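You operate a simulated robot arm through the tools that you are given. There is no shell and no other tool. Be economical: measure what you need, move in short steps, check, and stop when the job is done.

The job below is to be done with a simulated robot arm. You get a single attempt, and the scene is never put back.

## Task
Brush paste on the middle of the cream mount, lay the hill card on it and weight it down.
Fine: green weight, till the paste has set; brush in its jar, lid back on. Set down upright: green weight. A coat counts when it lies all over at full strength: go over it till it gets no stronger.

It is judged by the outcome, as a careful person would: the job done as asked, and still so three seconds after it is handed in. It fails if anything else is knocked over, pushed out of place, dropped, spilled or broken. A push-on lid holds only when it is set on centred and level and pressed home; a screw cap is set on level and turned clockwise until tight.

## Robot
A 7-joint arm with a two-finger parallel gripper, fixed in place. Base frame: the origin is at the foot of the arm, x ahead of it, y to its left, z up; the work surface is at about z = 0.85. Units: m, rad, N and s.
With the tool pointing down near the work surface it reaches from about 0.32 to 0.74 m from the base axis. Its first joint turns from -2.007 to 2.007 rad. Payload 3.91 kg.
Tool frame: the origin (TCP) lies between the finger pads and is the grasp point; the fingertips stand 0.03 m ahead of it; z points along the fingers, y is the line along which they close. Largest opening 0.11 m; finger width 0.02, thickness 0.01; the body of the gripper, 0.048 by 0.112 m, starts 0.055 m behind the TCP.
Orientation is that of the tool frame in the base frame, as a unit quaternion [w, x, y, z]. With the fingers straight down and closing along the base's y, the tool's x points along the base's -x, its y along +y and its z along -z.

## Interface
- The arm moves only by the tool nudge_tool. Its argument "targets" is a list of rows, each an object (a shift or turn left out is 0, a gripper value left out holds the last) with "angular": the turn, a rotation vector about the tool's x, y, z in rad, a list of three; "travel": the shift along the tool's x, y, z in m, a list of three; "jaw": the opening in per cent of the stroke, from 0 (shut) to 100 (fully open). In form: [{"angular": [ax, ay, az], "travel": [dx, dy, dz], "jaw": jaw}, ...]. A call has 1 to 10 rows; each row shifts and turns the commanded pose from where the row before left it, along the tool's axes as they then stand. Rows are played at 5 a second. More than 0.05 m and 0.15 rad between two rows, or a gripper value outside its range, and nothing of the call is played. A pose out of reach is approached as far as the arm can. The call stops where the force on the tool passes 90 N (or 10 N more than at its start, if that is more) or the arm is blocked; 0.2 s more then pass. Each finger travels about 0.108 m/s and halts on what it meets, pressing with about 33 N; the grip force reading is that of the motor and also rises with nothing between the fingers. The clock runs only during rows and for 0.2 s after the last one: add rows that do not move to give the fingers time. It gives the time, the measured TCP pose, the force on the tool (base axes), the opening and the grip force at its end, in the units of the frame above (readings bear some noise), with the torque about the TCP (base axes, N m) and any sound that the robot's microphone picked up.
- Cameras (640 x 400 px; columns grow to the right, rows downward): "scene" is fixed at [0.0521, 0.4883, 1.4915]; the picture's right is [-0.70, -0.72, 0.00], its down [-0.33, 0.32, -0.89] and it looks along [0.64, -0.62, -0.46] (base axes); focal length 227 px, centre (320, 200). "wrist" rides on the gripper at [0.072, 0.017, -0.103] in the tool frame; the picture's right is [-0.23, 0.97, 0.00], its down [-0.76, -0.18, -0.62] and it looks along [-0.61, -0.14, 0.78] (tool axes); focal length 222 px, centre (320, 200). There is no depth. A picture from a camera that has moved, and an enlarged one, comes with that camera's place and axes in the base frame and with its lens. The place of the scene camera against the robot may be out by one fixed shift of up to 0.018 m in any direction.
- get_image(camera): a new picture of that camera. It takes no simulated time.
- move_column(by): slides the trunk up (or, below 0, down) by that many m; the arm rides with it, the base frame stays. It gives what a move gives, with no picture.
- inspect(camera, box): a new picture of the part [left, top, right, bottom] of that camera's present view, enlarged. It takes no simulated time.
- finish_job(): hands the job in; it is judged then, once.

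Work in short steps. Places have to be worked out from the pictures, the camera data and where the tool is seen: move nearer, look again, correct. Check each grasp and each placing, and mend what went wrong. You have 120 turns and 68 pictures in all, those below and enlarged ones among them. Open the gripper and draw the arm clear of the work before you hand the job in, unless the task says otherwise; then end with one line.

The tools are called as name(argument=value, ...) on one line, values as JSON. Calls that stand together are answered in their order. nudge_tool: Moves the arm, as the interface text tells. Its arguments: {"type":"object","properties":{"targets":{"type":"array","items":{"type":"object","properties":{"angular":{"type":"array","items":{"type":"number"}},"travel":{"type":"array","items":{"type":"number"}},"jaw":{"type":"number"}}}}},"required":["targets"]} The other tools are called the same way: move_column (by) slides the trunk up or down; get_image (camera) takes a picture; inspect (camera, box) takes an enlarged picture of a part of a camera's view; finish_job () hands the job in.

At the start:

```text
clock: 0.0
tool_pos: [0.443, -0.0124, 1.4481]
tool_rot: [0.0, 0.0, 1.0, 0.001]
contact_force: [-0.2, 0.2, -0.1]
moment: [0.02, 0.03, 0.0]
grip_width: 0.11
grasp_force: 0.0
trunk travel left (down, up): [-0.825, 0.165]
```

scene: 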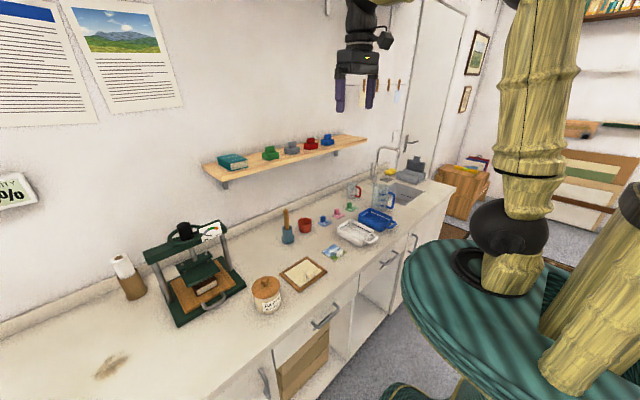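
wrist: 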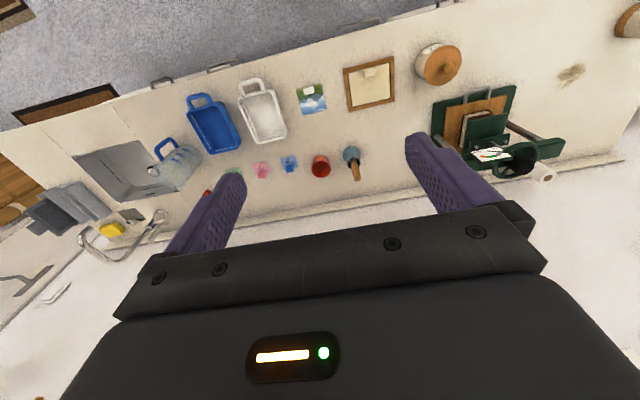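

I start by looking closely at the work surface from both cameras.

inspect(camera="scene", box=[200, 120, 440, 320])

inspect(camera="wrist", box=[180, 30, 580, 220])

```text
2.00 times, centred on (320, 220) of scene
camera zoom: at [0.0521, 0.4883, 1.4915], right [-0.7, -0.72, 0.0], down [-0.33, 0.32, -0.89], along [0.64, -0.62, -0.46], focal length 454 px, centre (320, 160)
```

zoom: 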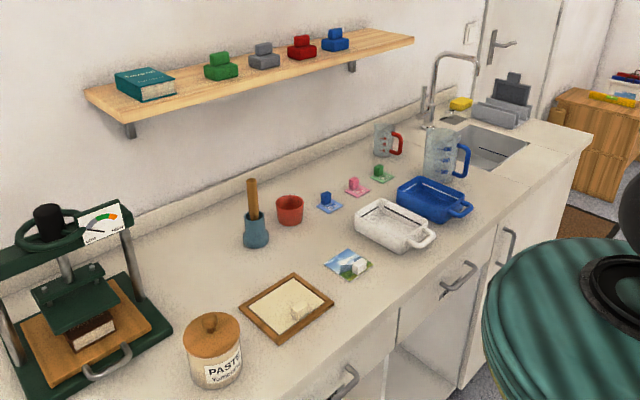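

```text
1.60 times, centred on (380, 125) of wrist
camera zoom: at [0.3715, 0.0039, 1.552], right [0.23, 0.97, 0.0], down [0.76, -0.18, 0.62], along [0.61, -0.14, -0.78], focal length 355 px, centre (224, 320)
```

zoom: 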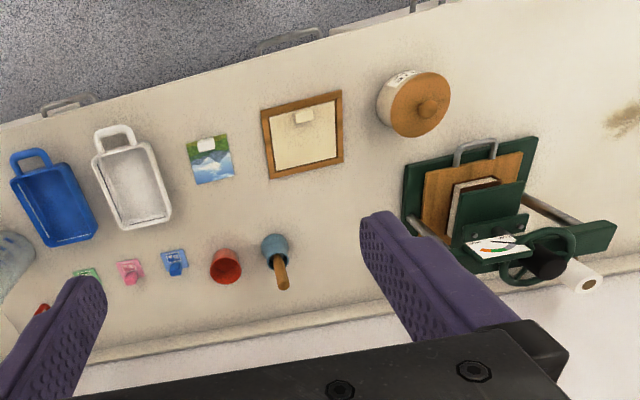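

The wrist view puts the mount near (0.54, 0.11), the card near (0.54, -0.06), the paste jar near (0.515, 0.27) and the brush jar near (0.72, 0.03). The coloured weights are on the shelf. I lower the trunk for a closer view.

move_column(by=-0.25)

get_image(camera="wrist")

```text
clock: 2.6
tool_pos: [0.4441, -0.0117, 1.1974]
tool_rot: [0.0, 0.0, 1.0, 0.0]
contact_force: [0.6, -0.5, -0.1]
moment: [-0.01, 0.04, 0.0]
grip_width: 0.1099
grasp_force: 0.0
trunk travel left (down, up): [-0.575, 0.415]
```

```text
63 pictures are left
camera wrist: at [0.3714, 0.0039, 1.302], right [0.23, 0.97, 0.0], down [0.76, -0.18, 0.62], along [0.61, -0.14, -0.78], focal length 222 px, centre (320, 200)
```

wrist: 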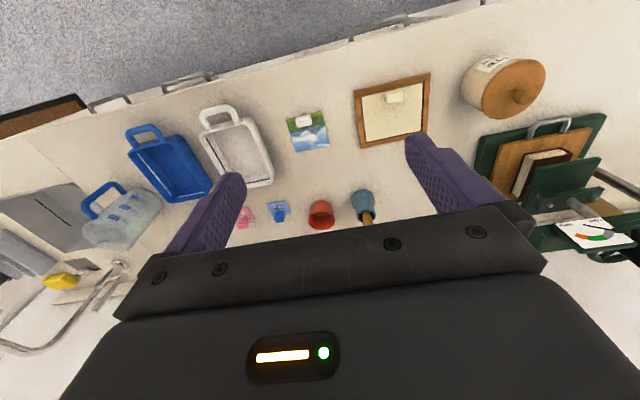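

Zoom on the mount, the card and the jar.

inspect(camera="wrist", box=[270, 40, 450, 160])

inspect(camera="scene", box=[240, 200, 350, 320])

inspect(camera="scene", box=[200, 110, 380, 210])

```text
3.33 times, centred on (360, 100) of wrist
camera zoom: at [0.3714, 0.0039, 1.302], right [0.23, 0.97, 0.0], down [0.76, -0.18, 0.62], along [0.61, -0.14, -0.78], focal length 740 px, centre (187, 533)
```

zoom: 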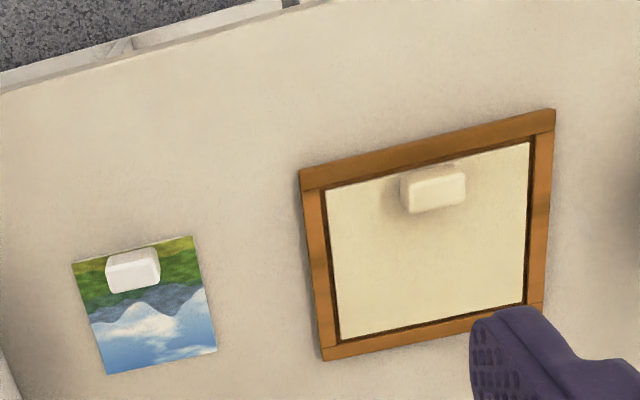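

```text
3.33 times, centred on (295, 260) of scene
camera zoom: at [0.0521, 0.4883, 1.4915], right [-0.7, -0.72, 0.0], down [-0.33, 0.32, -0.89], along [0.64, -0.62, -0.46], focal length 756 px, centre (403, 0)
```

zoom: 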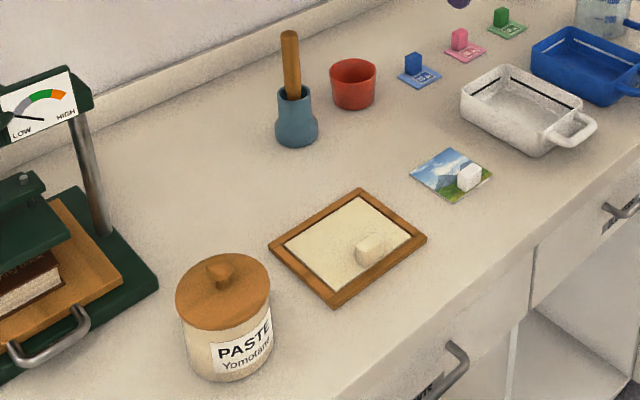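

```text
3.56 times, centred on (290, 160) of scene
camera zoom: at [0.0521, 0.4883, 1.4915], right [-0.7, -0.72, 0.0], down [-0.33, 0.32, -0.89], along [0.64, -0.62, -0.46], focal length 806 px, centre (427, 342)
```

zoom: 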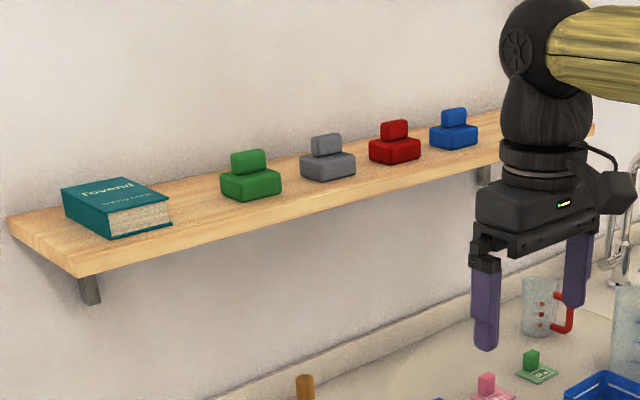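

Mount interior spans about x 0.498–0.590, y 0.056–0.168; the card is about 0.074 square. I go in for a close look at the mount's block.

nudge_tool(targets=[{"travel": [0.01, 0.04, 0.02]}, {"travel": [0.01, 0.04, 0.02]}, {"travel": [0.01, 0.04, 0.02]}, {"travel": [0.0, 0.03, 0.035]}, {"travel": [0, 0, 0.04]}, {"travel": [0, 0, 0.04]}])

get_image(camera="wrist")

```text
clock: 4.0
tool_pos: [0.4152, 0.1388, 1.024]
tool_rot: [0.001, -0.002, 1.0, 0.0]
contact_force: [0.1, -0.3, 0.1]
moment: [-0.01, 0.0, 0.0]
grip_width: 0.1098
grasp_force: 0.0
trunk travel left (down, up): [-0.575, 0.415]
```

```text
59 pictures are left
camera wrist: at [0.3419, 0.1548, 1.1271], right [0.23, 0.97, 0.0], down [0.76, -0.18, 0.62], along [0.61, -0.14, -0.78], focal length 222 px, centre (320, 200)
```

wrist: 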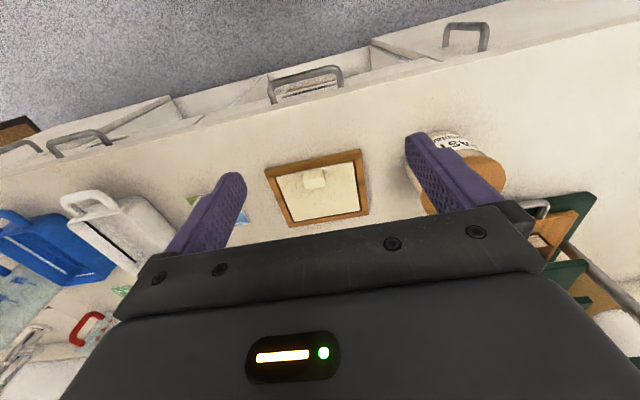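

inspect(camera="wrist", box=[250, 140, 390, 230])

```text
4.44 times, centred on (320, 185) of wrist
camera zoom: at [0.3419, 0.1548, 1.1271], right [0.23, 0.97, 0.0], down [0.76, -0.18, 0.62], along [0.61, -0.14, -0.78], focal length 987 px, centre (320, 267)
```

zoom: 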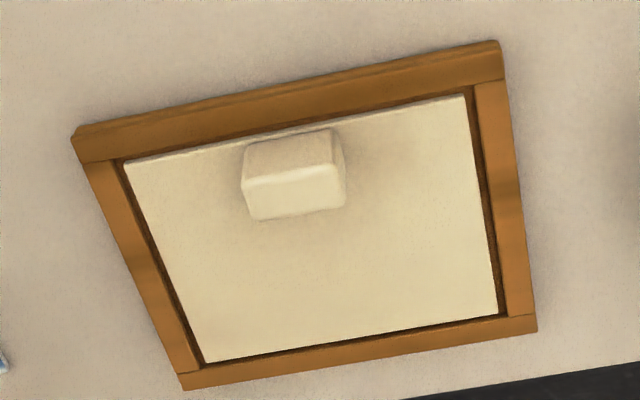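

The mount is a board with its grip block at the front edge (block x≈0.501–0.516). Next I look at the paste jar from a raised pose.

nudge_tool(targets=[{"travel": [0.0, 0.0, -0.045]}, {"travel": [0.0, 0.045, -0.03]}, {"travel": [0.0, 0.045, 0]}, {"travel": [0.0, 0.045, 0]}, {"travel": [0, 0.02, 0.0]}])

get_image(camera="wrist")

```text
refused: row 2 steps farther than a row can; nothing moved
```

```text
57 pictures are left
camera wrist: at [0.3419, 0.1548, 1.1271], right [0.23, 0.97, 0.0], down [0.76, -0.18, 0.62], along [0.61, -0.14, -0.78], focal length 222 px, centre (320, 200)
```

wrist: 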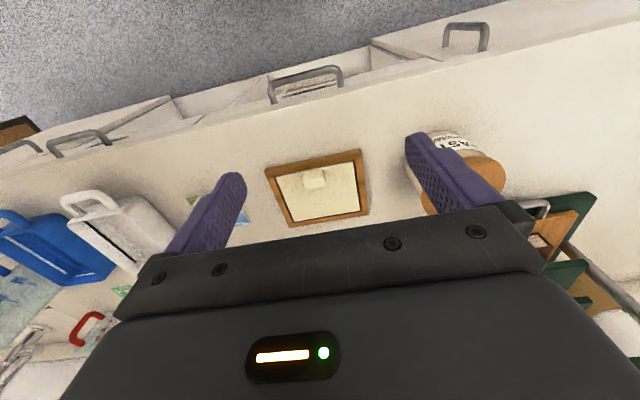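

The step was too large in row 2; I repeat it with smaller rows.

nudge_tool(targets=[{"travel": [0.0, 0.0, -0.045]}, {"travel": [0.0, 0.03, -0.03]}, {"travel": [0.0, 0.045, 0]}, {"travel": [0.0, 0.045, 0]}, {"travel": [0, 0.035, 0.0]}, {}])

inspect(camera="wrist", box=[200, 90, 440, 240])

```text
clock: 5.4
tool_pos: [0.4143, 0.2923, 1.099]
tool_rot: [-0.001, -0.001, 1.0, 0.0]
contact_force: [0.7, -0.2, 0.5]
moment: [-0.01, -0.01, -0.01]
grip_width: 0.11
grasp_force: 0.0
trunk travel left (down, up): [-0.575, 0.415]
```

```text
2.67 times, centred on (320, 165) of wrist
camera zoom: at [0.3416, 0.3086, 1.202], right [0.23, 0.97, 0.0], down [0.76, -0.18, 0.62], along [0.61, -0.14, -0.78], focal length 592 px, centre (320, 293)
```

zoom: 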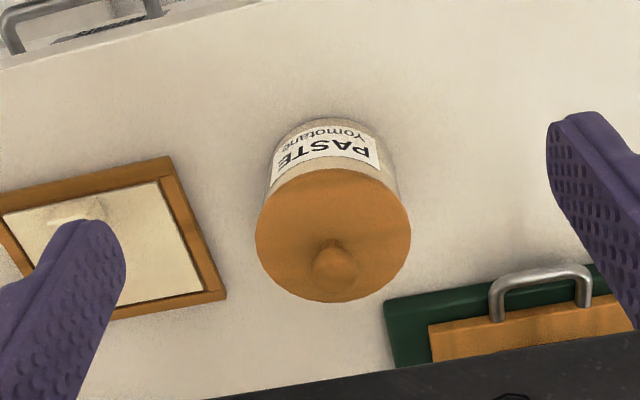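

The jar axis is near (0.519, 0.276), lid top z≈0.93 with a knob up to ≈0.95. I move above the knob with the jaw half open and check.

nudge_tool(targets=[{"travel": [-0.035, -0.005, 0.0], "jaw": 60}, {"travel": [-0.035, -0.005, 0.02]}, {"travel": [-0.035, -0.006, 0.03]}, {"travel": [0, 0, 0.03]}, {}])

get_image(camera="wrist")

inspect(camera="scene", box=[200, 200, 340, 330])

```text
clock: 6.6
tool_pos: [0.5203, 0.2773, 1.0182]
tool_rot: [0.0, 0.0, 1.0, -0.001]
contact_force: [-0.2, -0.2, 0.2]
moment: [-0.02, 0.01, 0.0]
grip_width: 0.0661
grasp_force: 0.2
trunk travel left (down, up): [-0.575, 0.415]
```

```text
55 pictures are left
camera wrist: at [0.4471, 0.2931, 1.1225], right [0.23, 0.97, 0.0], down [0.76, -0.18, 0.62], along [0.61, -0.14, -0.78], focal length 222 px, centre (320, 200)
```

wrist: 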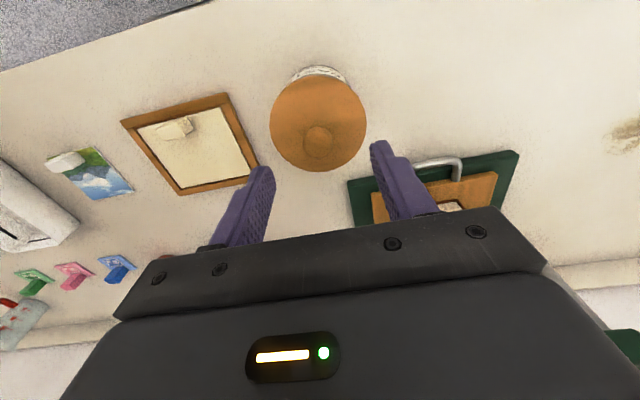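

```text
3.08 times, centred on (270, 265) of scene
camera zoom: at [0.0521, 0.4883, 1.4915], right [-0.7, -0.72, 0.0], down [-0.33, 0.32, -0.89], along [0.64, -0.62, -0.46], focal length 698 px, centre (474, 0)
```

zoom: 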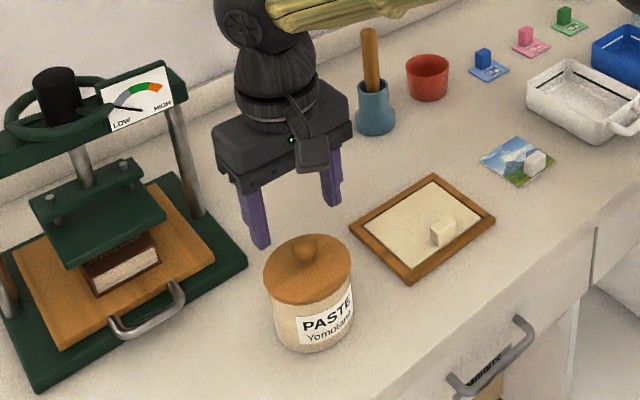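

The knob sits between the fingers (y≈0.276, x≈0.52). I descend so the tips come just above the lid, then look.

nudge_tool(targets=[{"travel": [0, 0, 0.03]}, {"travel": [0, 0, 0.015]}, {}])

get_image(camera="wrist")

inspect(camera="scene", box=[220, 220, 320, 320])

```text
clock: 7.4
tool_pos: [0.5179, 0.2759, 0.9747]
tool_rot: [-0.001, 0.001, 1.0, 0.0]
contact_force: [-0.4, -0.3, -0.2]
moment: [0.0, -0.01, 0.01]
grip_width: 0.066
grasp_force: 0.1
trunk travel left (down, up): [-0.575, 0.415]
```

```text
53 pictures are left
camera wrist: at [0.4454, 0.292, 1.0788], right [0.23, 0.97, 0.0], down [0.76, -0.18, 0.62], along [0.61, -0.14, -0.78], focal length 222 px, centre (320, 200)
```

wrist: 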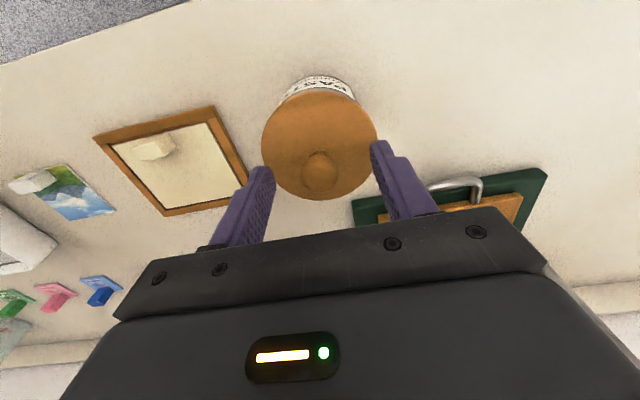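

```text
4.00 times, centred on (270, 270) of scene
camera zoom: at [0.0521, 0.4883, 1.4915], right [-0.7, -0.72, 0.0], down [-0.33, 0.32, -0.89], along [0.64, -0.62, -0.46], focal length 907 px, centre (520, -80)
```

zoom: 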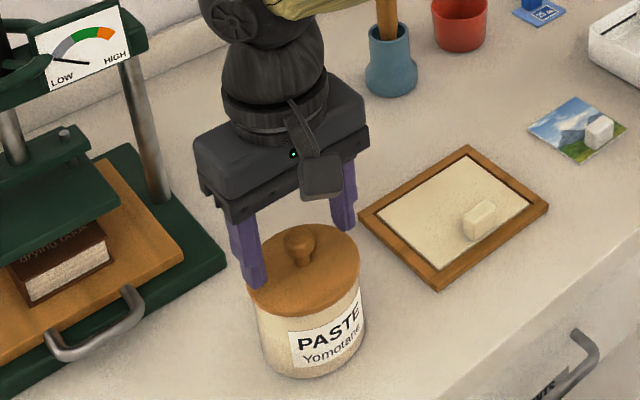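

The knob is about 4 mm further ahead and reaches ≈0.945. I correct, descend 2 cm and close on it.

nudge_tool(targets=[{"travel": [-0.004, 0, 0.01]}, {"travel": [0, 0, 0.006]}, {"travel": [0, 0, 0.004]}, {"jaw": 30}, {"jaw": 5}, {}, {}])

inspect(camera="scene", box=[220, 220, 320, 320])

```text
clock: 9.0
tool_pos: [0.5217, 0.274, 0.9635]
tool_rot: [0.01, 0.0, 1.0, 0.005]
contact_force: [2.4, -9.8, 73.8]
moment: [-1.03, 0.22, 0.09]
grip_width: 0.0615
grasp_force: 32.7
trunk travel left (down, up): [-0.575, 0.415]
```

```text
4.00 times, centred on (270, 270) of scene
camera zoom: at [0.0521, 0.4883, 1.4915], right [-0.7, -0.72, 0.0], down [-0.33, 0.32, -0.89], along [0.64, -0.62, -0.46], focal length 907 px, centre (520, -80)
```

zoom: 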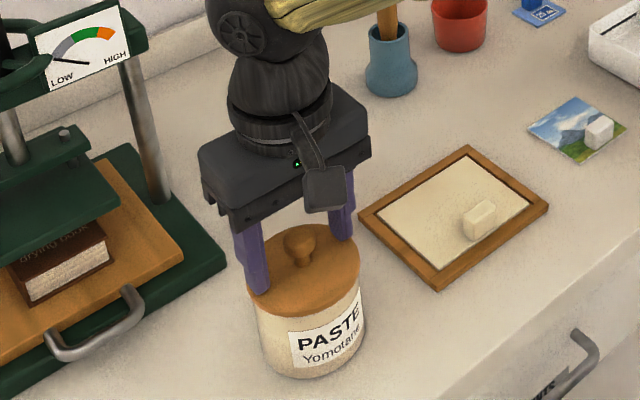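

The tips are pressing on the lid top (z≈0.934). I raise a little so they close freely on the knob.

nudge_tool(targets=[{"travel": [0, 0, -0.012], "jaw": 60}, {}])

nudge_tool(targets=[{"jaw": 30}, {"jaw": 5}, {}, {}])

inspect(camera="scene", box=[220, 220, 320, 320])

```text
clock: 9.6
tool_pos: [0.5218, 0.2763, 0.9625]
tool_rot: [-0.002, 0.0, 1.0, -0.001]
contact_force: [4.3, 0.3, 11.7]
moment: [-0.39, -0.1, 0.14]
grip_width: 0.0662
grasp_force: 0.5
trunk travel left (down, up): [-0.575, 0.415]
```

```text
clock: 10.6
tool_pos: [0.5226, 0.277, 0.9646]
tool_rot: [-0.001, -0.001, 1.0, 0.0]
contact_force: [-3.6, -2.5, 1.7]
moment: [-0.06, 0.19, 0.02]
grip_width: 0.0219
grasp_force: 33.1
trunk travel left (down, up): [-0.575, 0.415]
```

```text
4.00 times, centred on (270, 270) of scene
camera zoom: at [0.0521, 0.4883, 1.4915], right [-0.7, -0.72, 0.0], down [-0.33, 0.32, -0.89], along [0.64, -0.62, -0.46], focal length 907 px, centre (520, -80)
```

zoom: 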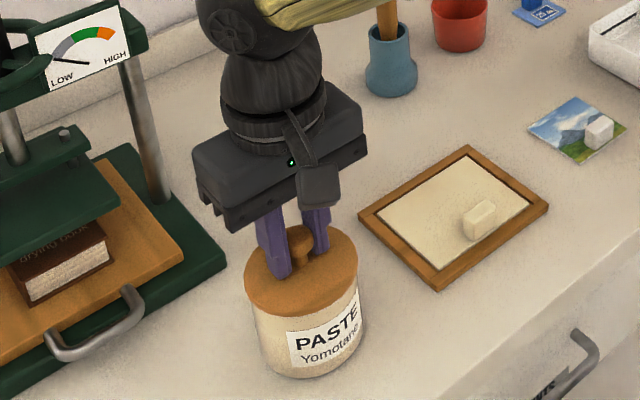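

The knob is gripped (22 mm) with TCP at (0.5226, 0.277, 0.9646). I lift slowly and watch the force.

nudge_tool(targets=[{"travel": [0, 0, -0.004]}, {"travel": [0, 0, -0.004]}, {}])

inspect(camera="scene", box=[220, 220, 320, 320])

```text
clock: 11.4
tool_pos: [0.5245, 0.2765, 0.9738]
tool_rot: [0.001, 0.001, 1.0, 0.0]
contact_force: [-0.2, -1.1, -0.1]
moment: [-0.02, -0.01, -0.02]
grip_width: 0.022
grasp_force: 33.1
trunk travel left (down, up): [-0.575, 0.415]
heard: snap
```

```text
4.00 times, centred on (270, 270) of scene
camera zoom: at [0.0521, 0.4883, 1.4915], right [-0.7, -0.72, 0.0], down [-0.33, 0.32, -0.89], along [0.64, -0.62, -0.46], focal length 907 px, centre (520, -80)
```

zoom: 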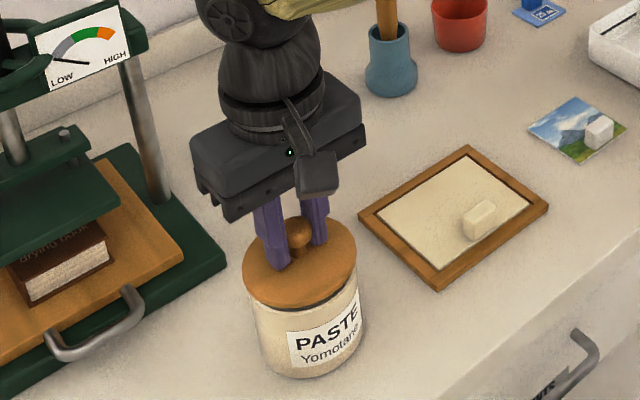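

The push-on lid snapped off. I carry it up and over to the free spot behind the mount near (0.66, 0.165).

nudge_tool(targets=[{"travel": [0, 0, -0.03]}, {"travel": [0, 0, -0.03]}, {"travel": [-0.034, -0.028, 0]}, {"travel": [-0.034, -0.028, 0]}, {"travel": [-0.034, -0.028, 0]}, {"travel": [-0.034, -0.028, 0]}, {}])

get_image(camera="wrist")

get_image(camera="scene")

```text
clock: 13.0
tool_pos: [0.6574, 0.1637, 1.0326]
tool_rot: [0.0, -0.001, 1.0, -0.001]
contact_force: [0.0, -0.5, -0.5]
moment: [-0.02, 0.02, -0.02]
grip_width: 0.0221
grasp_force: 33.2
trunk travel left (down, up): [-0.575, 0.415]
```

```text
48 pictures are left
camera wrist: at [0.584, 0.1802, 1.1371], right [0.23, 0.97, 0.0], down [0.76, -0.18, 0.62], along [0.61, -0.14, -0.78], focal length 222 px, centre (320, 200)
```

wrist: 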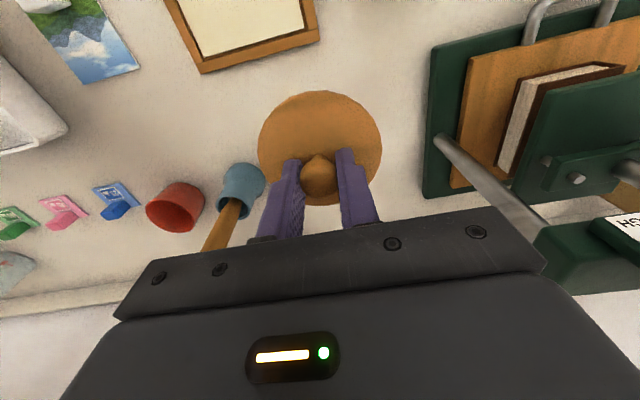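

```text
47 pictures are left
```

scene: 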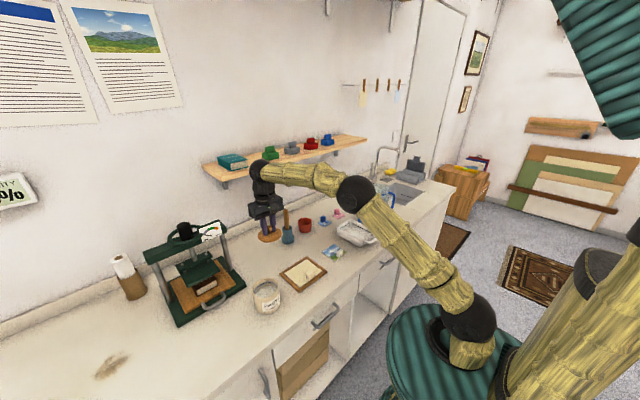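

Clear spot below. I lower the lid until it touches.

nudge_tool(targets=[{"travel": [0, 0, 0.04]}, {"travel": [0, 0, 0.04]}, {"travel": [0, 0, 0.03]}, {"travel": [0, 0, 0.01]}, {}])

```text
clock: 14.2
tool_pos: [0.6597, 0.1649, 0.9115]
tool_rot: [0.0, 0.0, 1.0, 0.0]
contact_force: [0.3, -0.2, -0.7]
moment: [-0.01, -0.03, 0.0]
grip_width: 0.0221
grasp_force: 33.3
trunk travel left (down, up): [-0.575, 0.415]
```

nudge_tool(targets=[{"travel": [0, 0, 0.004]}, {"travel": [0, 0, 0.004]}, {}])

inspect(camera="scene", box=[230, 190, 330, 290])

```text
clock: 15.0
tool_pos: [0.6593, 0.1653, 0.9041]
tool_rot: [0.0, 0.0, 1.0, 0.0]
contact_force: [-0.3, 0.0, 0.2]
moment: [0.03, 0.01, 0.03]
grip_width: 0.0221
grasp_force: 33.0
trunk travel left (down, up): [-0.575, 0.415]
```

```text
4.00 times, centred on (280, 240) of scene
camera zoom: at [0.0521, 0.4883, 1.4915], right [-0.7, -0.72, 0.0], down [-0.33, 0.32, -0.89], along [0.64, -0.62, -0.46], focal length 907 px, centre (480, 40)
```

zoom: 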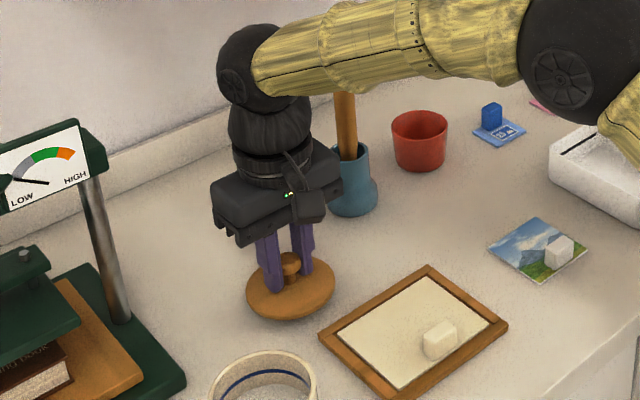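

Not yet touching; I go on in small steps.

nudge_tool(targets=[{"travel": [0, 0, 0.003]}, {"travel": [0, 0, 0.003]}, {}])

nudge_tool(targets=[{"travel": [0, 0, 0.002]}, {"travel": [0, 0, 0.002]}, {}])

```text
clock: 15.8
tool_pos: [0.6605, 0.1655, 0.8987]
tool_rot: [0.0, 0.0, 1.0, 0.0]
contact_force: [0.0, 0.8, 0.1]
moment: [-0.02, 0.06, -0.02]
grip_width: 0.0222
grasp_force: 33.1
trunk travel left (down, up): [-0.575, 0.415]
```

```text
clock: 16.6
tool_pos: [0.6585, 0.1643, 0.8938]
tool_rot: [0.0, 0.001, 1.0, 0.0]
contact_force: [-0.6, -0.4, -0.1]
moment: [0.04, 0.0, 0.01]
grip_width: 0.022
grasp_force: 33.0
trunk travel left (down, up): [-0.575, 0.415]
```

nudge_tool(targets=[{"travel": [0, 0, 0.002]}, {"travel": [0, 0, 0.002]}, {}])

inspect(camera="scene", box=[230, 190, 330, 290])

```text
clock: 17.4
tool_pos: [0.6585, 0.1647, 0.8912]
tool_rot: [0.0, 0.0, 1.0, 0.0]
contact_force: [0.1, -0.8, 0.0]
moment: [-0.07, 0.0, 0.02]
grip_width: 0.0223
grasp_force: 33.2
trunk travel left (down, up): [-0.575, 0.415]
```

```text
4.00 times, centred on (280, 240) of scene
camera zoom: at [0.0521, 0.4883, 1.4915], right [-0.7, -0.72, 0.0], down [-0.33, 0.32, -0.89], along [0.64, -0.62, -0.46], focal length 907 px, centre (480, 40)
```

zoom: 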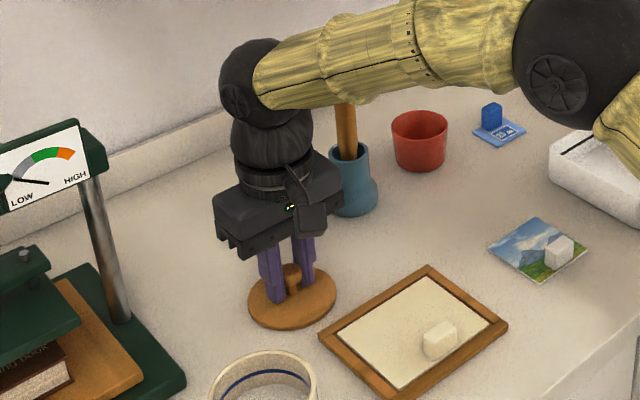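

Still just off the surface; three more 2 mm steps.

nudge_tool(targets=[{"travel": [0, 0, 0.002]}, {"travel": [0, 0, 0.002]}, {}])

nudge_tool(targets=[{"travel": [0, 0, 0.002]}, {"travel": [0, 0, 0.001]}, {}])

```text
clock: 18.2
tool_pos: [0.6599, 0.1637, 0.8899]
tool_rot: [0.002, 0.0, 1.0, 0.001]
contact_force: [2.8, 1.9, 10.7]
moment: [0.04, 0.12, -0.02]
grip_width: 0.0223
grasp_force: 32.9
trunk travel left (down, up): [-0.575, 0.415]
```

```text
clock: 19.0
tool_pos: [0.6596, 0.1639, 0.8873]
tool_rot: [0.004, -0.001, 1.0, 0.001]
contact_force: [7.6, 1.6, 35.8]
moment: [-0.01, 0.26, -0.02]
grip_width: 0.022
grasp_force: 32.7
trunk travel left (down, up): [-0.575, 0.415]
```

The lid rests on the counter (TCP z≈0.889). I relax the press, open and rise.

nudge_tool(targets=[{"travel": [0, 0, -0.004]}, {"jaw": 45}, {}, {"travel": [0, 0, -0.04]}, {"travel": [0, 0, -0.05]}, {"travel": [0.04, 0, -0.02]}, {"travel": [0.04, 0, 0.0]}, {"travel": [0.03, -0.02, 0.0]}, {}])

get_image(camera="wrist")

inspect(camera="scene", box=[230, 190, 330, 310])

```text
clock: 21.0
tool_pos: [0.5481, 0.1412, 1.0008]
tool_rot: [0.0, -0.001, 1.0, 0.0]
contact_force: [-0.1, 0.1, 1.0]
moment: [0.03, 0.0, 0.0]
grip_width: 0.0496
grasp_force: 0.0
trunk travel left (down, up): [-0.575, 0.415]
```

```text
44 pictures are left
camera wrist: at [0.4752, 0.158, 1.1056], right [0.23, 0.97, 0.0], down [0.76, -0.18, 0.62], along [0.61, -0.14, -0.78], focal length 222 px, centre (320, 200)
```

wrist: 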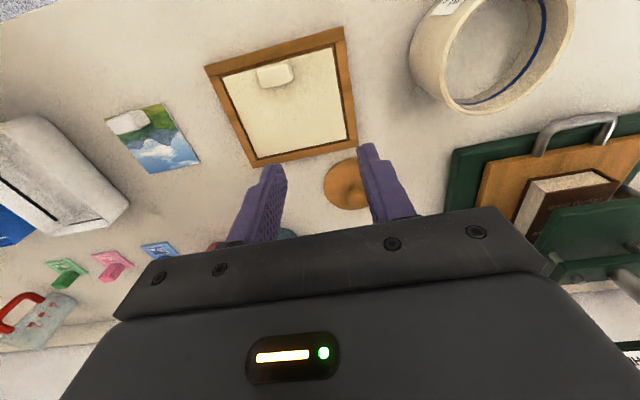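

```text
3.33 times, centred on (280, 250) of scene
camera zoom: at [0.0521, 0.4883, 1.4915], right [-0.7, -0.72, 0.0], down [-0.33, 0.32, -0.89], along [0.64, -0.62, -0.46], focal length 756 px, centre (453, 33)
```

zoom: 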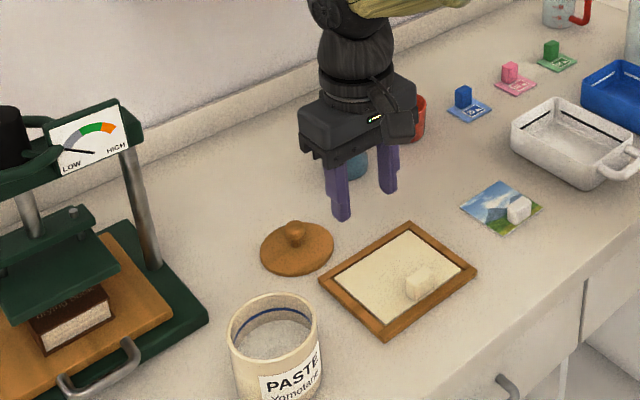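

Lid is standing well. Now I back up and look at the brush jar.

nudge_tool(targets=[{"travel": [0.02, -0.02, -0.03]}, {"travel": [0.02, -0.02, -0.03]}, {"travel": [0.01, -0.02, -0.03]}, {"travel": [0, -0.01, -0.03], "jaw": 80}, {}])

get_image(camera="wrist")

```text
clock: 22.2
tool_pos: [0.4979, 0.0758, 1.1191]
tool_rot: [0.0, 0.0, 1.0, 0.0]
contact_force: [-0.3, 0.4, 1.0]
moment: [0.0, 0.01, 0.0]
grip_width: 0.0879
grasp_force: 0.1
trunk travel left (down, up): [-0.575, 0.415]
```

```text
42 pictures are left
camera wrist: at [0.425, 0.0914, 1.2235], right [0.23, 0.97, 0.0], down [0.76, -0.18, 0.62], along [0.61, -0.14, -0.78], focal length 222 px, centre (320, 200)
```

wrist: 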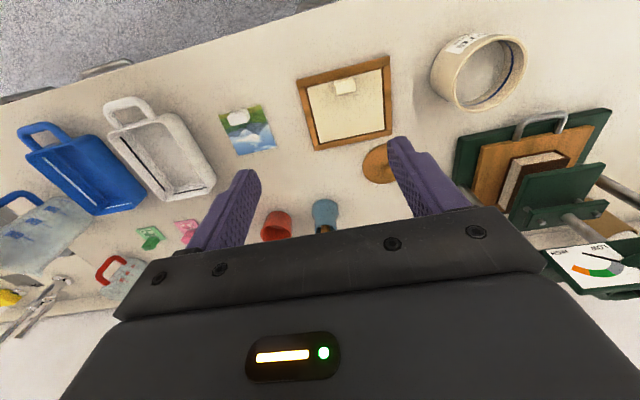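

The brush jar stands near (0.745, 0.03) with the handle up to z≈1.02, close under the shelf. I tilt the tool forward by 0.6 rad so the wrist stays clear of the shelf, and approach.

nudge_tool(targets=[{"angular": [0, -0.15, 0], "jaw": 55}, {"angular": [0, -0.15, 0]}, {"angular": [0, -0.15, 0]}, {"angular": [0, -0.15, 0]}, {"travel": [-0.0133, -0.0096, 0.038]}, {"travel": [-0.0133, -0.0096, 0.038]}, {"travel": [-0.0133, -0.0096, 0.038]}, {"travel": [-0.0133, -0.0096, 0.038]}, {}])

get_image(camera="wrist")

get_image(camera="scene")

```text
clock: 24.2
tool_pos: [0.6285, 0.0384, 1.0232]
tool_rot: [0.296, 0.0, 0.955, 0.0]
contact_force: [0.1, -0.8, 0.2]
moment: [0.02, 0.02, -0.02]
grip_width: 0.0603
grasp_force: 0.1
trunk travel left (down, up): [-0.575, 0.415]
```

```text
41 pictures are left
camera wrist: at [0.5107, 0.0541, 1.0678], right [0.19, 0.97, 0.13], down [0.28, -0.18, 0.94], along [0.94, -0.14, -0.3], focal length 222 px, centre (320, 200)
```

wrist: 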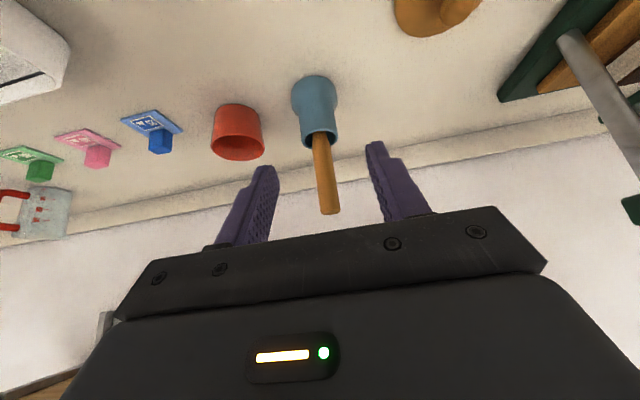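

```text
40 pictures are left
```

scene: 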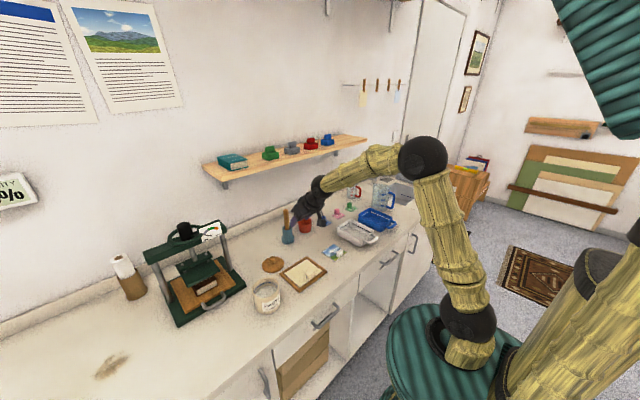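

The brush stands nearly vertical at y≈0.028, x≈0.74. I move the open fingers around the handle.

nudge_tool(targets=[{"travel": [-0.012, -0.0104, 0.016]}, {"travel": [-0.02, 0, 0.027]}, {"travel": [-0.02, 0, 0.027]}, {"travel": [-0.02, 0, 0.0255]}, {}])

get_image(camera="wrist")

inspect(camera="scene", box=[250, 180, 350, 260])

```text
clock: 25.4
tool_pos: [0.7432, 0.0265, 0.9844]
tool_rot: [0.295, 0.0, 0.956, 0.0]
contact_force: [-1.1, -0.9, 0.6]
moment: [-0.01, -0.01, 0.03]
grip_width: 0.0605
grasp_force: 0.1
trunk travel left (down, up): [-0.575, 0.415]
```

```text
39 pictures are left
camera wrist: at [0.624, 0.0426, 1.0292], right [0.19, 0.97, 0.13], down [0.28, -0.18, 0.94], along [0.94, -0.14, -0.3], focal length 222 px, centre (320, 200)
```

wrist: 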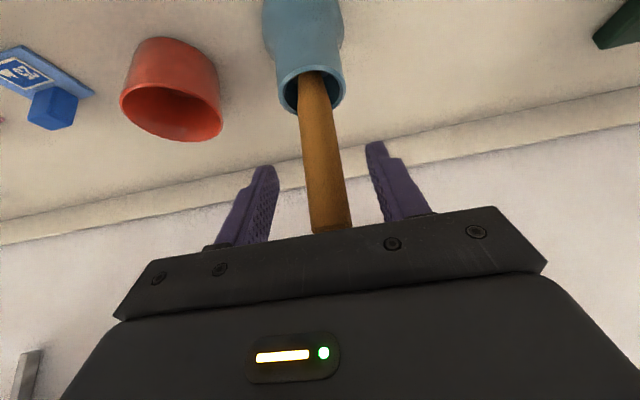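

```text
5.00 times, centred on (300, 220) of scene
camera zoom: at [0.0521, 0.4883, 1.4915], right [-0.7, -0.72, 0.0], down [-0.33, 0.32, -0.89], along [0.64, -0.62, -0.46], focal length 1134 px, centre (420, 100)
```

zoom: 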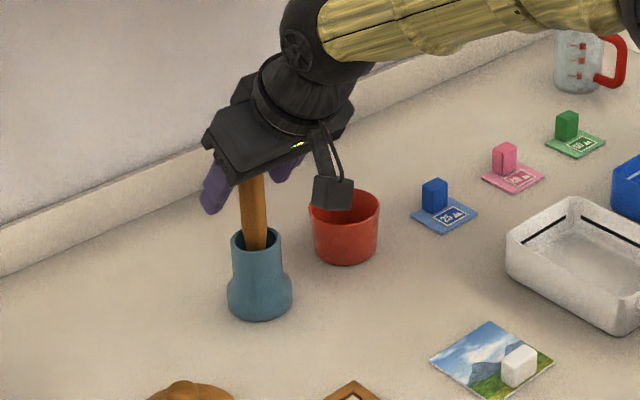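

The handle is between the pads; I close.

nudge_tool(targets=[{"travel": [0, 0.002, 0], "jaw": 30}, {"jaw": 5}, {}, {}])

```text
clock: 26.4
tool_pos: [0.7419, 0.0285, 0.9828]
tool_rot: [0.295, 0.0, 0.955, 0.0]
contact_force: [0.8, 0.1, 0.0]
moment: [0.05, -0.02, 0.02]
grip_width: 0.0203
grasp_force: 32.8
trunk travel left (down, up): [-0.575, 0.415]
```

Gripped at 20 mm. I lift the brush straight up out of the jar.

nudge_tool(targets=[{"travel": [-0.0113, 0, -0.0165]}, {"travel": [-0.017, 0, -0.0248]}, {"travel": [-0.017, 0, -0.0248]}, {"travel": [-0.0113, 0, -0.0165]}, {}])

inspect(camera="scene", box=[240, 150, 340, 260])

```text
clock: 27.6
tool_pos: [0.7433, 0.0288, 1.0831]
tool_rot: [0.295, 0.0, 0.956, 0.0]
contact_force: [-1.0, 0.5, 0.1]
moment: [-0.01, 0.01, 0.01]
grip_width: 0.0203
grasp_force: 33.0
trunk travel left (down, up): [-0.575, 0.415]
```

```text
3.64 times, centred on (290, 205) of scene
camera zoom: at [0.0521, 0.4883, 1.4915], right [-0.7, -0.72, 0.0], down [-0.33, 0.32, -0.89], along [0.64, -0.62, -0.46], focal length 825 px, centre (429, 182)
```

zoom: 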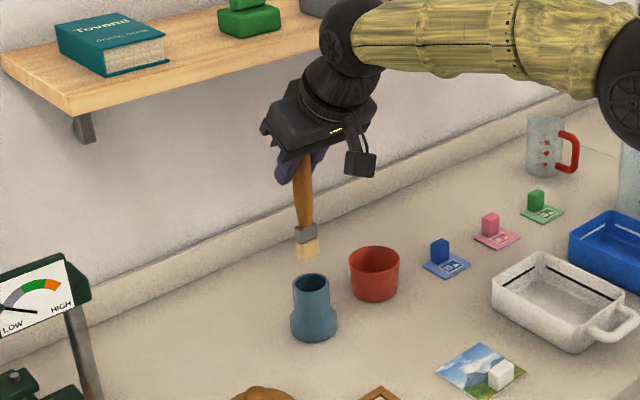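

The brush is out; its bristle tip hangs about 0.122 m below the TCP. I carry it back and across to above the open paste jar.

nudge_tool(targets=[{"travel": [0.0363, 0, -0.0249]}, {"travel": [0.0363, 0, -0.0249]}, {"travel": [0.0363, 0, -0.0249]}, {"travel": [0.0363, 0, -0.0249]}, {"travel": [0.0363, 0, -0.0249]}, {}])

nudge_tool(targets=[{"travel": [0, 0.0414, 0]}, {"travel": [0, 0.0414, 0]}, {"travel": [0, 0.0414, 0]}, {"travel": [0, 0.0414, 0]}, {"travel": [0, 0.0414, 0]}, {"travel": [0, 0.0414, 0]}, {}])

inspect(camera="scene", box=[210, 220, 330, 330])

```text
clock: 29.0
tool_pos: [0.5228, 0.0251, 1.0837]
tool_rot: [0.296, 0.0, 0.955, 0.001]
contact_force: [0.2, 0.4, -0.1]
moment: [0.03, 0.01, -0.01]
grip_width: 0.0204
grasp_force: 32.8
trunk travel left (down, up): [-0.575, 0.415]
```

```text
clock: 30.6
tool_pos: [0.5225, 0.2751, 1.0853]
tool_rot: [0.295, 0.001, 0.955, 0.0]
contact_force: [0.1, 0.7, -0.8]
moment: [-0.01, 0.01, 0.02]
grip_width: 0.0208
grasp_force: 32.8
trunk travel left (down, up): [-0.575, 0.415]
```

```text
3.64 times, centred on (270, 275) of scene
camera zoom: at [0.0521, 0.4883, 1.4915], right [-0.7, -0.72, 0.0], down [-0.33, 0.32, -0.89], along [0.64, -0.62, -0.46], focal length 825 px, centre (502, -73)
```

zoom: 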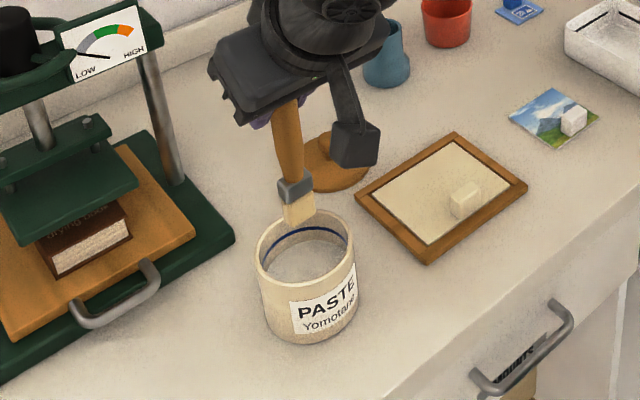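

The tip is centred over the jar; the paste surface seems to lie about 3 cm below the rim. I lower the brush to a tip height of about 0.875.

nudge_tool(targets=[{"travel": [0.017, 0, 0.0248]}, {"travel": [0.017, 0, 0.0248]}, {"travel": [0.0113, 0, 0.0165]}, {"travel": [0.0035, 0, 0.005]}, {}])

inspect(camera="scene", box=[220, 230, 320, 320])

```text
clock: 31.8
tool_pos: [0.5205, 0.2773, 1.0008]
tool_rot: [0.297, 0.0, 0.955, 0.002]
contact_force: [2.2, 1.4, 31.6]
moment: [0.12, -0.16, -0.03]
grip_width: 0.0205
grasp_force: 33.4
trunk travel left (down, up): [-0.575, 0.415]
```

```text
4.44 times, centred on (270, 275) of scene
camera zoom: at [0.0521, 0.4883, 1.4915], right [-0.7, -0.72, 0.0], down [-0.33, 0.32, -0.89], along [0.64, -0.62, -0.46], focal length 1008 px, centre (542, -133)
```

zoom: 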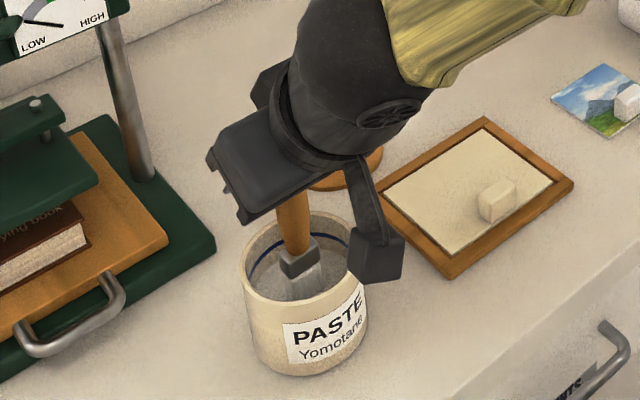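

It touched firm paste/bottom at tip ≈0.88, and the bristles look loaded. I lift out, move over the mount's near-right part and lower to just above the board.

nudge_tool(targets=[{"travel": [-0.0198, 0, -0.0289]}, {"travel": [-0.0198, 0, -0.0289]}, {"travel": [-0.0045, -0.0475, 0.0031]}, {"travel": [-0.0045, -0.0475, 0.0031]}, {"travel": [-0.0045, -0.0475, 0.0031]}, {"travel": [-0.0045, -0.0475, 0.0031]}, {}, {"travel": [0.0198, 0, 0.0289]}, {"travel": [0.017, 0, 0.0248]}, {}])

inspect(camera="scene", box=[260, 220, 360, 310])

```text
clock: 34.0
tool_pos: [0.5451, 0.0828, 1.0031]
tool_rot: [0.295, 0.0, 0.955, 0.0]
contact_force: [0.1, 0.3, -0.8]
moment: [0.03, 0.01, -0.01]
grip_width: 0.0206
grasp_force: 33.3
trunk travel left (down, up): [-0.575, 0.415]
```

```text
4.44 times, centred on (310, 265) of scene
camera zoom: at [0.0521, 0.4883, 1.4915], right [-0.7, -0.72, 0.0], down [-0.33, 0.32, -0.89], along [0.64, -0.62, -0.46], focal length 1008 px, centre (364, -89)
```

zoom: 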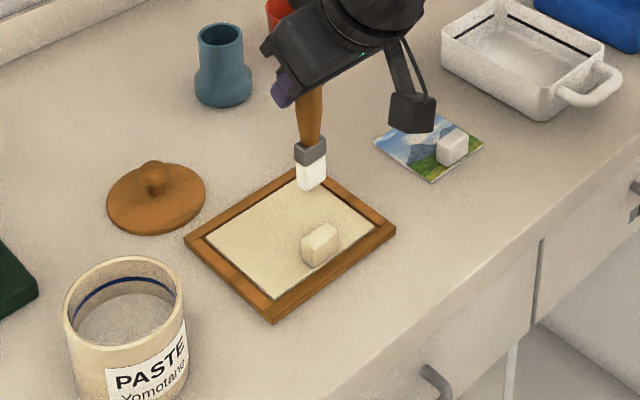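

The bristles are white with paste. I lower to contact.

nudge_tool(targets=[{"travel": [0.00565, 0, 0.00825]}, {"travel": [0.00565, 0, 0.00825]}, {"travel": [0.0017, 0, 0.0025]}, {}])

```text
clock: 35.0
tool_pos: [0.5448, 0.0855, 0.9793]
tool_rot: [0.295, 0.0, 0.956, 0.001]
contact_force: [0.5, 0.0, 0.4]
moment: [0.02, -0.01, 0.0]
grip_width: 0.0203
grasp_force: 33.0
trunk travel left (down, up): [-0.575, 0.415]
```

nudge_tool(targets=[{"travel": [0.0017, 0, 0.0025]}, {"travel": [0.0011, 0, 0.0016]}, {}])

```text
clock: 35.8
tool_pos: [0.5453, 0.0851, 0.9734]
tool_rot: [0.296, 0.0, 0.955, 0.0]
contact_force: [0.1, -0.4, -0.5]
moment: [0.01, 0.02, 0.0]
grip_width: 0.0205
grasp_force: 32.8
trunk travel left (down, up): [-0.575, 0.415]
```

nudge_tool(targets=[{"travel": [0.0017, 0, 0.0025]}, {"travel": [0.0011, 0, 0.0016]}, {}])

inspect(camera="scene", box=[270, 230, 350, 300])

```text
clock: 36.6
tool_pos: [0.5442, 0.086, 0.9713]
tool_rot: [0.296, -0.001, 0.955, 0.001]
contact_force: [0.9, -0.5, 7.7]
moment: [-0.05, -0.05, 0.02]
grip_width: 0.0206
grasp_force: 32.9
trunk travel left (down, up): [-0.575, 0.415]
```

```text
5.71 times, centred on (310, 265) of scene
camera zoom: at [0.0521, 0.4883, 1.4915], right [-0.7, -0.72, 0.0], down [-0.33, 0.32, -0.89], along [0.64, -0.62, -0.46], focal length 1296 px, centre (377, -171)
```

zoom: 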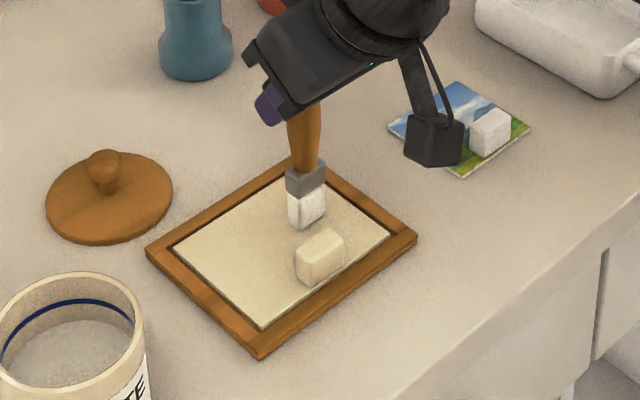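

Light contact (≈8 N). I stroke along +y, shift ahead, and stroke back.

nudge_tool(targets=[{"travel": [0, 0.015, 0]}, {"travel": [0, 0.015, 0]}, {"travel": [0, 0.015, 0]}, {"travel": [0, 0.015, 0]}, {"travel": [-0.0099, 0, 0.0068]}, {"travel": [0, -0.017, 0]}, {"travel": [0, -0.017, 0]}, {"travel": [0, -0.017, 0]}, {"travel": [0, -0.017, 0]}, {}])

inspect(camera="scene", box=[270, 230, 350, 300])

```text
clock: 38.8
tool_pos: [0.5549, 0.0767, 0.9714]
tool_rot: [0.296, -0.001, 0.955, 0.0]
contact_force: [-0.6, -0.4, 6.7]
moment: [0.02, -0.07, 0.01]
grip_width: 0.0203
grasp_force: 32.9
trunk travel left (down, up): [-0.575, 0.415]
```

```text
5.71 times, centred on (310, 265) of scene
camera zoom: at [0.0521, 0.4883, 1.4915], right [-0.7, -0.72, 0.0], down [-0.33, 0.32, -0.89], along [0.64, -0.62, -0.46], focal length 1296 px, centre (377, -171)
```

zoom: 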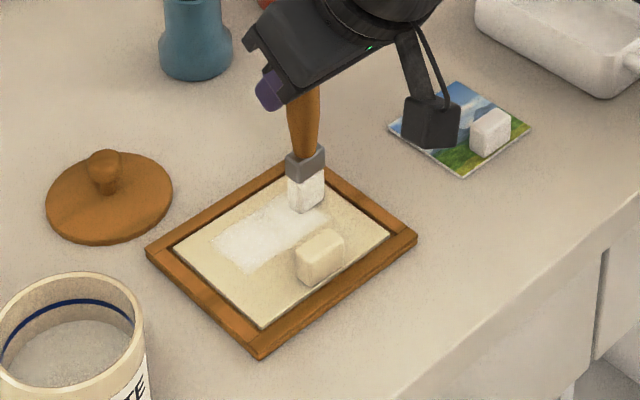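

The paste takes well. I continue with a stroke at x≈0.57 and one at x≈0.531 beside the block.

nudge_tool(targets=[{"travel": [-0.0124, 0, 0.0085]}, {"travel": [0, 0.017, 0]}, {"travel": [0, 0.017, 0]}, {"travel": [0, 0.017, 0]}, {"travel": [0, 0.017, 0]}, {"travel": [0.032, 0, -0.022]}, {"travel": [0, -0.017, 0]}, {"travel": [0, -0.017, 0]}, {"travel": [0, -0.017, 0]}, {"travel": [0, -0.017, 0]}])

inspect(camera="scene", box=[270, 230, 350, 300])

```text
clock: 41.0
tool_pos: [0.5299, 0.0785, 0.969]
tool_rot: [0.296, 0.0, 0.955, 0.001]
contact_force: [0.2, 5.4, 19.1]
moment: [0.53, 0.05, -0.01]
grip_width: 0.0204
grasp_force: 33.0
trunk travel left (down, up): [-0.575, 0.415]
```

```text
5.71 times, centred on (310, 265) of scene
camera zoom: at [0.0521, 0.4883, 1.4915], right [-0.7, -0.72, 0.0], down [-0.33, 0.32, -0.89], along [0.64, -0.62, -0.46], focal length 1296 px, centre (377, -171)
```

zoom: 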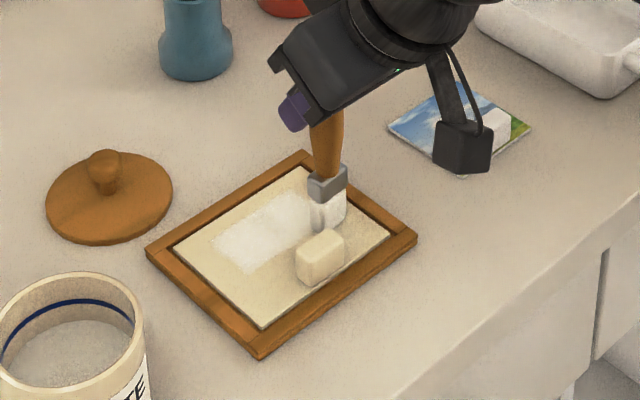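

The brush seems to be running out on the near strokes. I lift and dip it again.

nudge_tool(targets=[{"travel": [-0.0254, 0, -0.0371]}, {"travel": [-0.0254, 0, -0.0371]}, {"travel": [0.0013, 0.0396, -0.0009]}, {"travel": [0.0013, 0.0396, -0.0009]}, {"travel": [0.0013, 0.0396, -0.0009]}, {"travel": [0.0013, 0.0396, -0.0009]}, {"travel": [0.0013, 0.0396, -0.0009]}, {}])

inspect(camera="scene", box=[220, 220, 360, 310])

```text
clock: 42.8
tool_pos: [0.5206, 0.2773, 1.0586]
tool_rot: [0.296, -0.001, 0.955, 0.0]
contact_force: [-0.1, -1.0, 0.7]
moment: [-0.02, 0.02, 0.01]
grip_width: 0.0204
grasp_force: 33.0
trunk travel left (down, up): [-0.575, 0.415]
```

```text
4.44 times, centred on (290, 265) of scene
camera zoom: at [0.0521, 0.4883, 1.4915], right [-0.7, -0.72, 0.0], down [-0.33, 0.32, -0.89], along [0.64, -0.62, -0.46], focal length 1008 px, centre (453, -89)
```

zoom: 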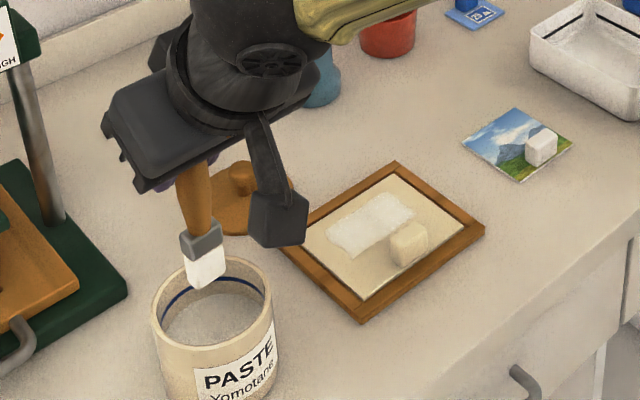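

The patch is partly strong, partly faint. I dip again.

nudge_tool(targets=[{"travel": [0.017, 0, 0.0248]}, {"travel": [0.013, 0, 0.0189]}, {"travel": [0.0028, 0, 0.0041]}, {}])

nudge_tool(targets=[{"travel": [-0.0198, 0, -0.0289]}, {"travel": [-0.017, 0, -0.0248]}, {"travel": [-0.0023, -0.0475, 0.0016]}, {"travel": [-0.0023, -0.0475, 0.0016]}, {"travel": [-0.0023, -0.0475, 0.0016]}, {"travel": [-0.0023, -0.0475, 0.0016]}, {}, {"travel": [0.0198, 0, 0.0289]}, {"travel": [0.0198, 0, 0.0289]}, {}])

```text
clock: 43.8
tool_pos: [0.5236, 0.2756, 1.0016]
tool_rot: [0.295, 0.0, 0.955, 0.0]
contact_force: [-0.7, 0.1, 0.3]
moment: [-0.02, 0.0, 0.02]
grip_width: 0.0207
grasp_force: 33.2
trunk travel left (down, up): [-0.575, 0.415]
```

```text
clock: 46.0
tool_pos: [0.5333, 0.0895, 0.9988]
tool_rot: [0.295, 0.0, 0.955, 0.0]
contact_force: [0.1, 0.6, -0.2]
moment: [-0.02, 0.02, 0.0]
grip_width: 0.0208
grasp_force: 32.6
trunk travel left (down, up): [-0.575, 0.415]
```

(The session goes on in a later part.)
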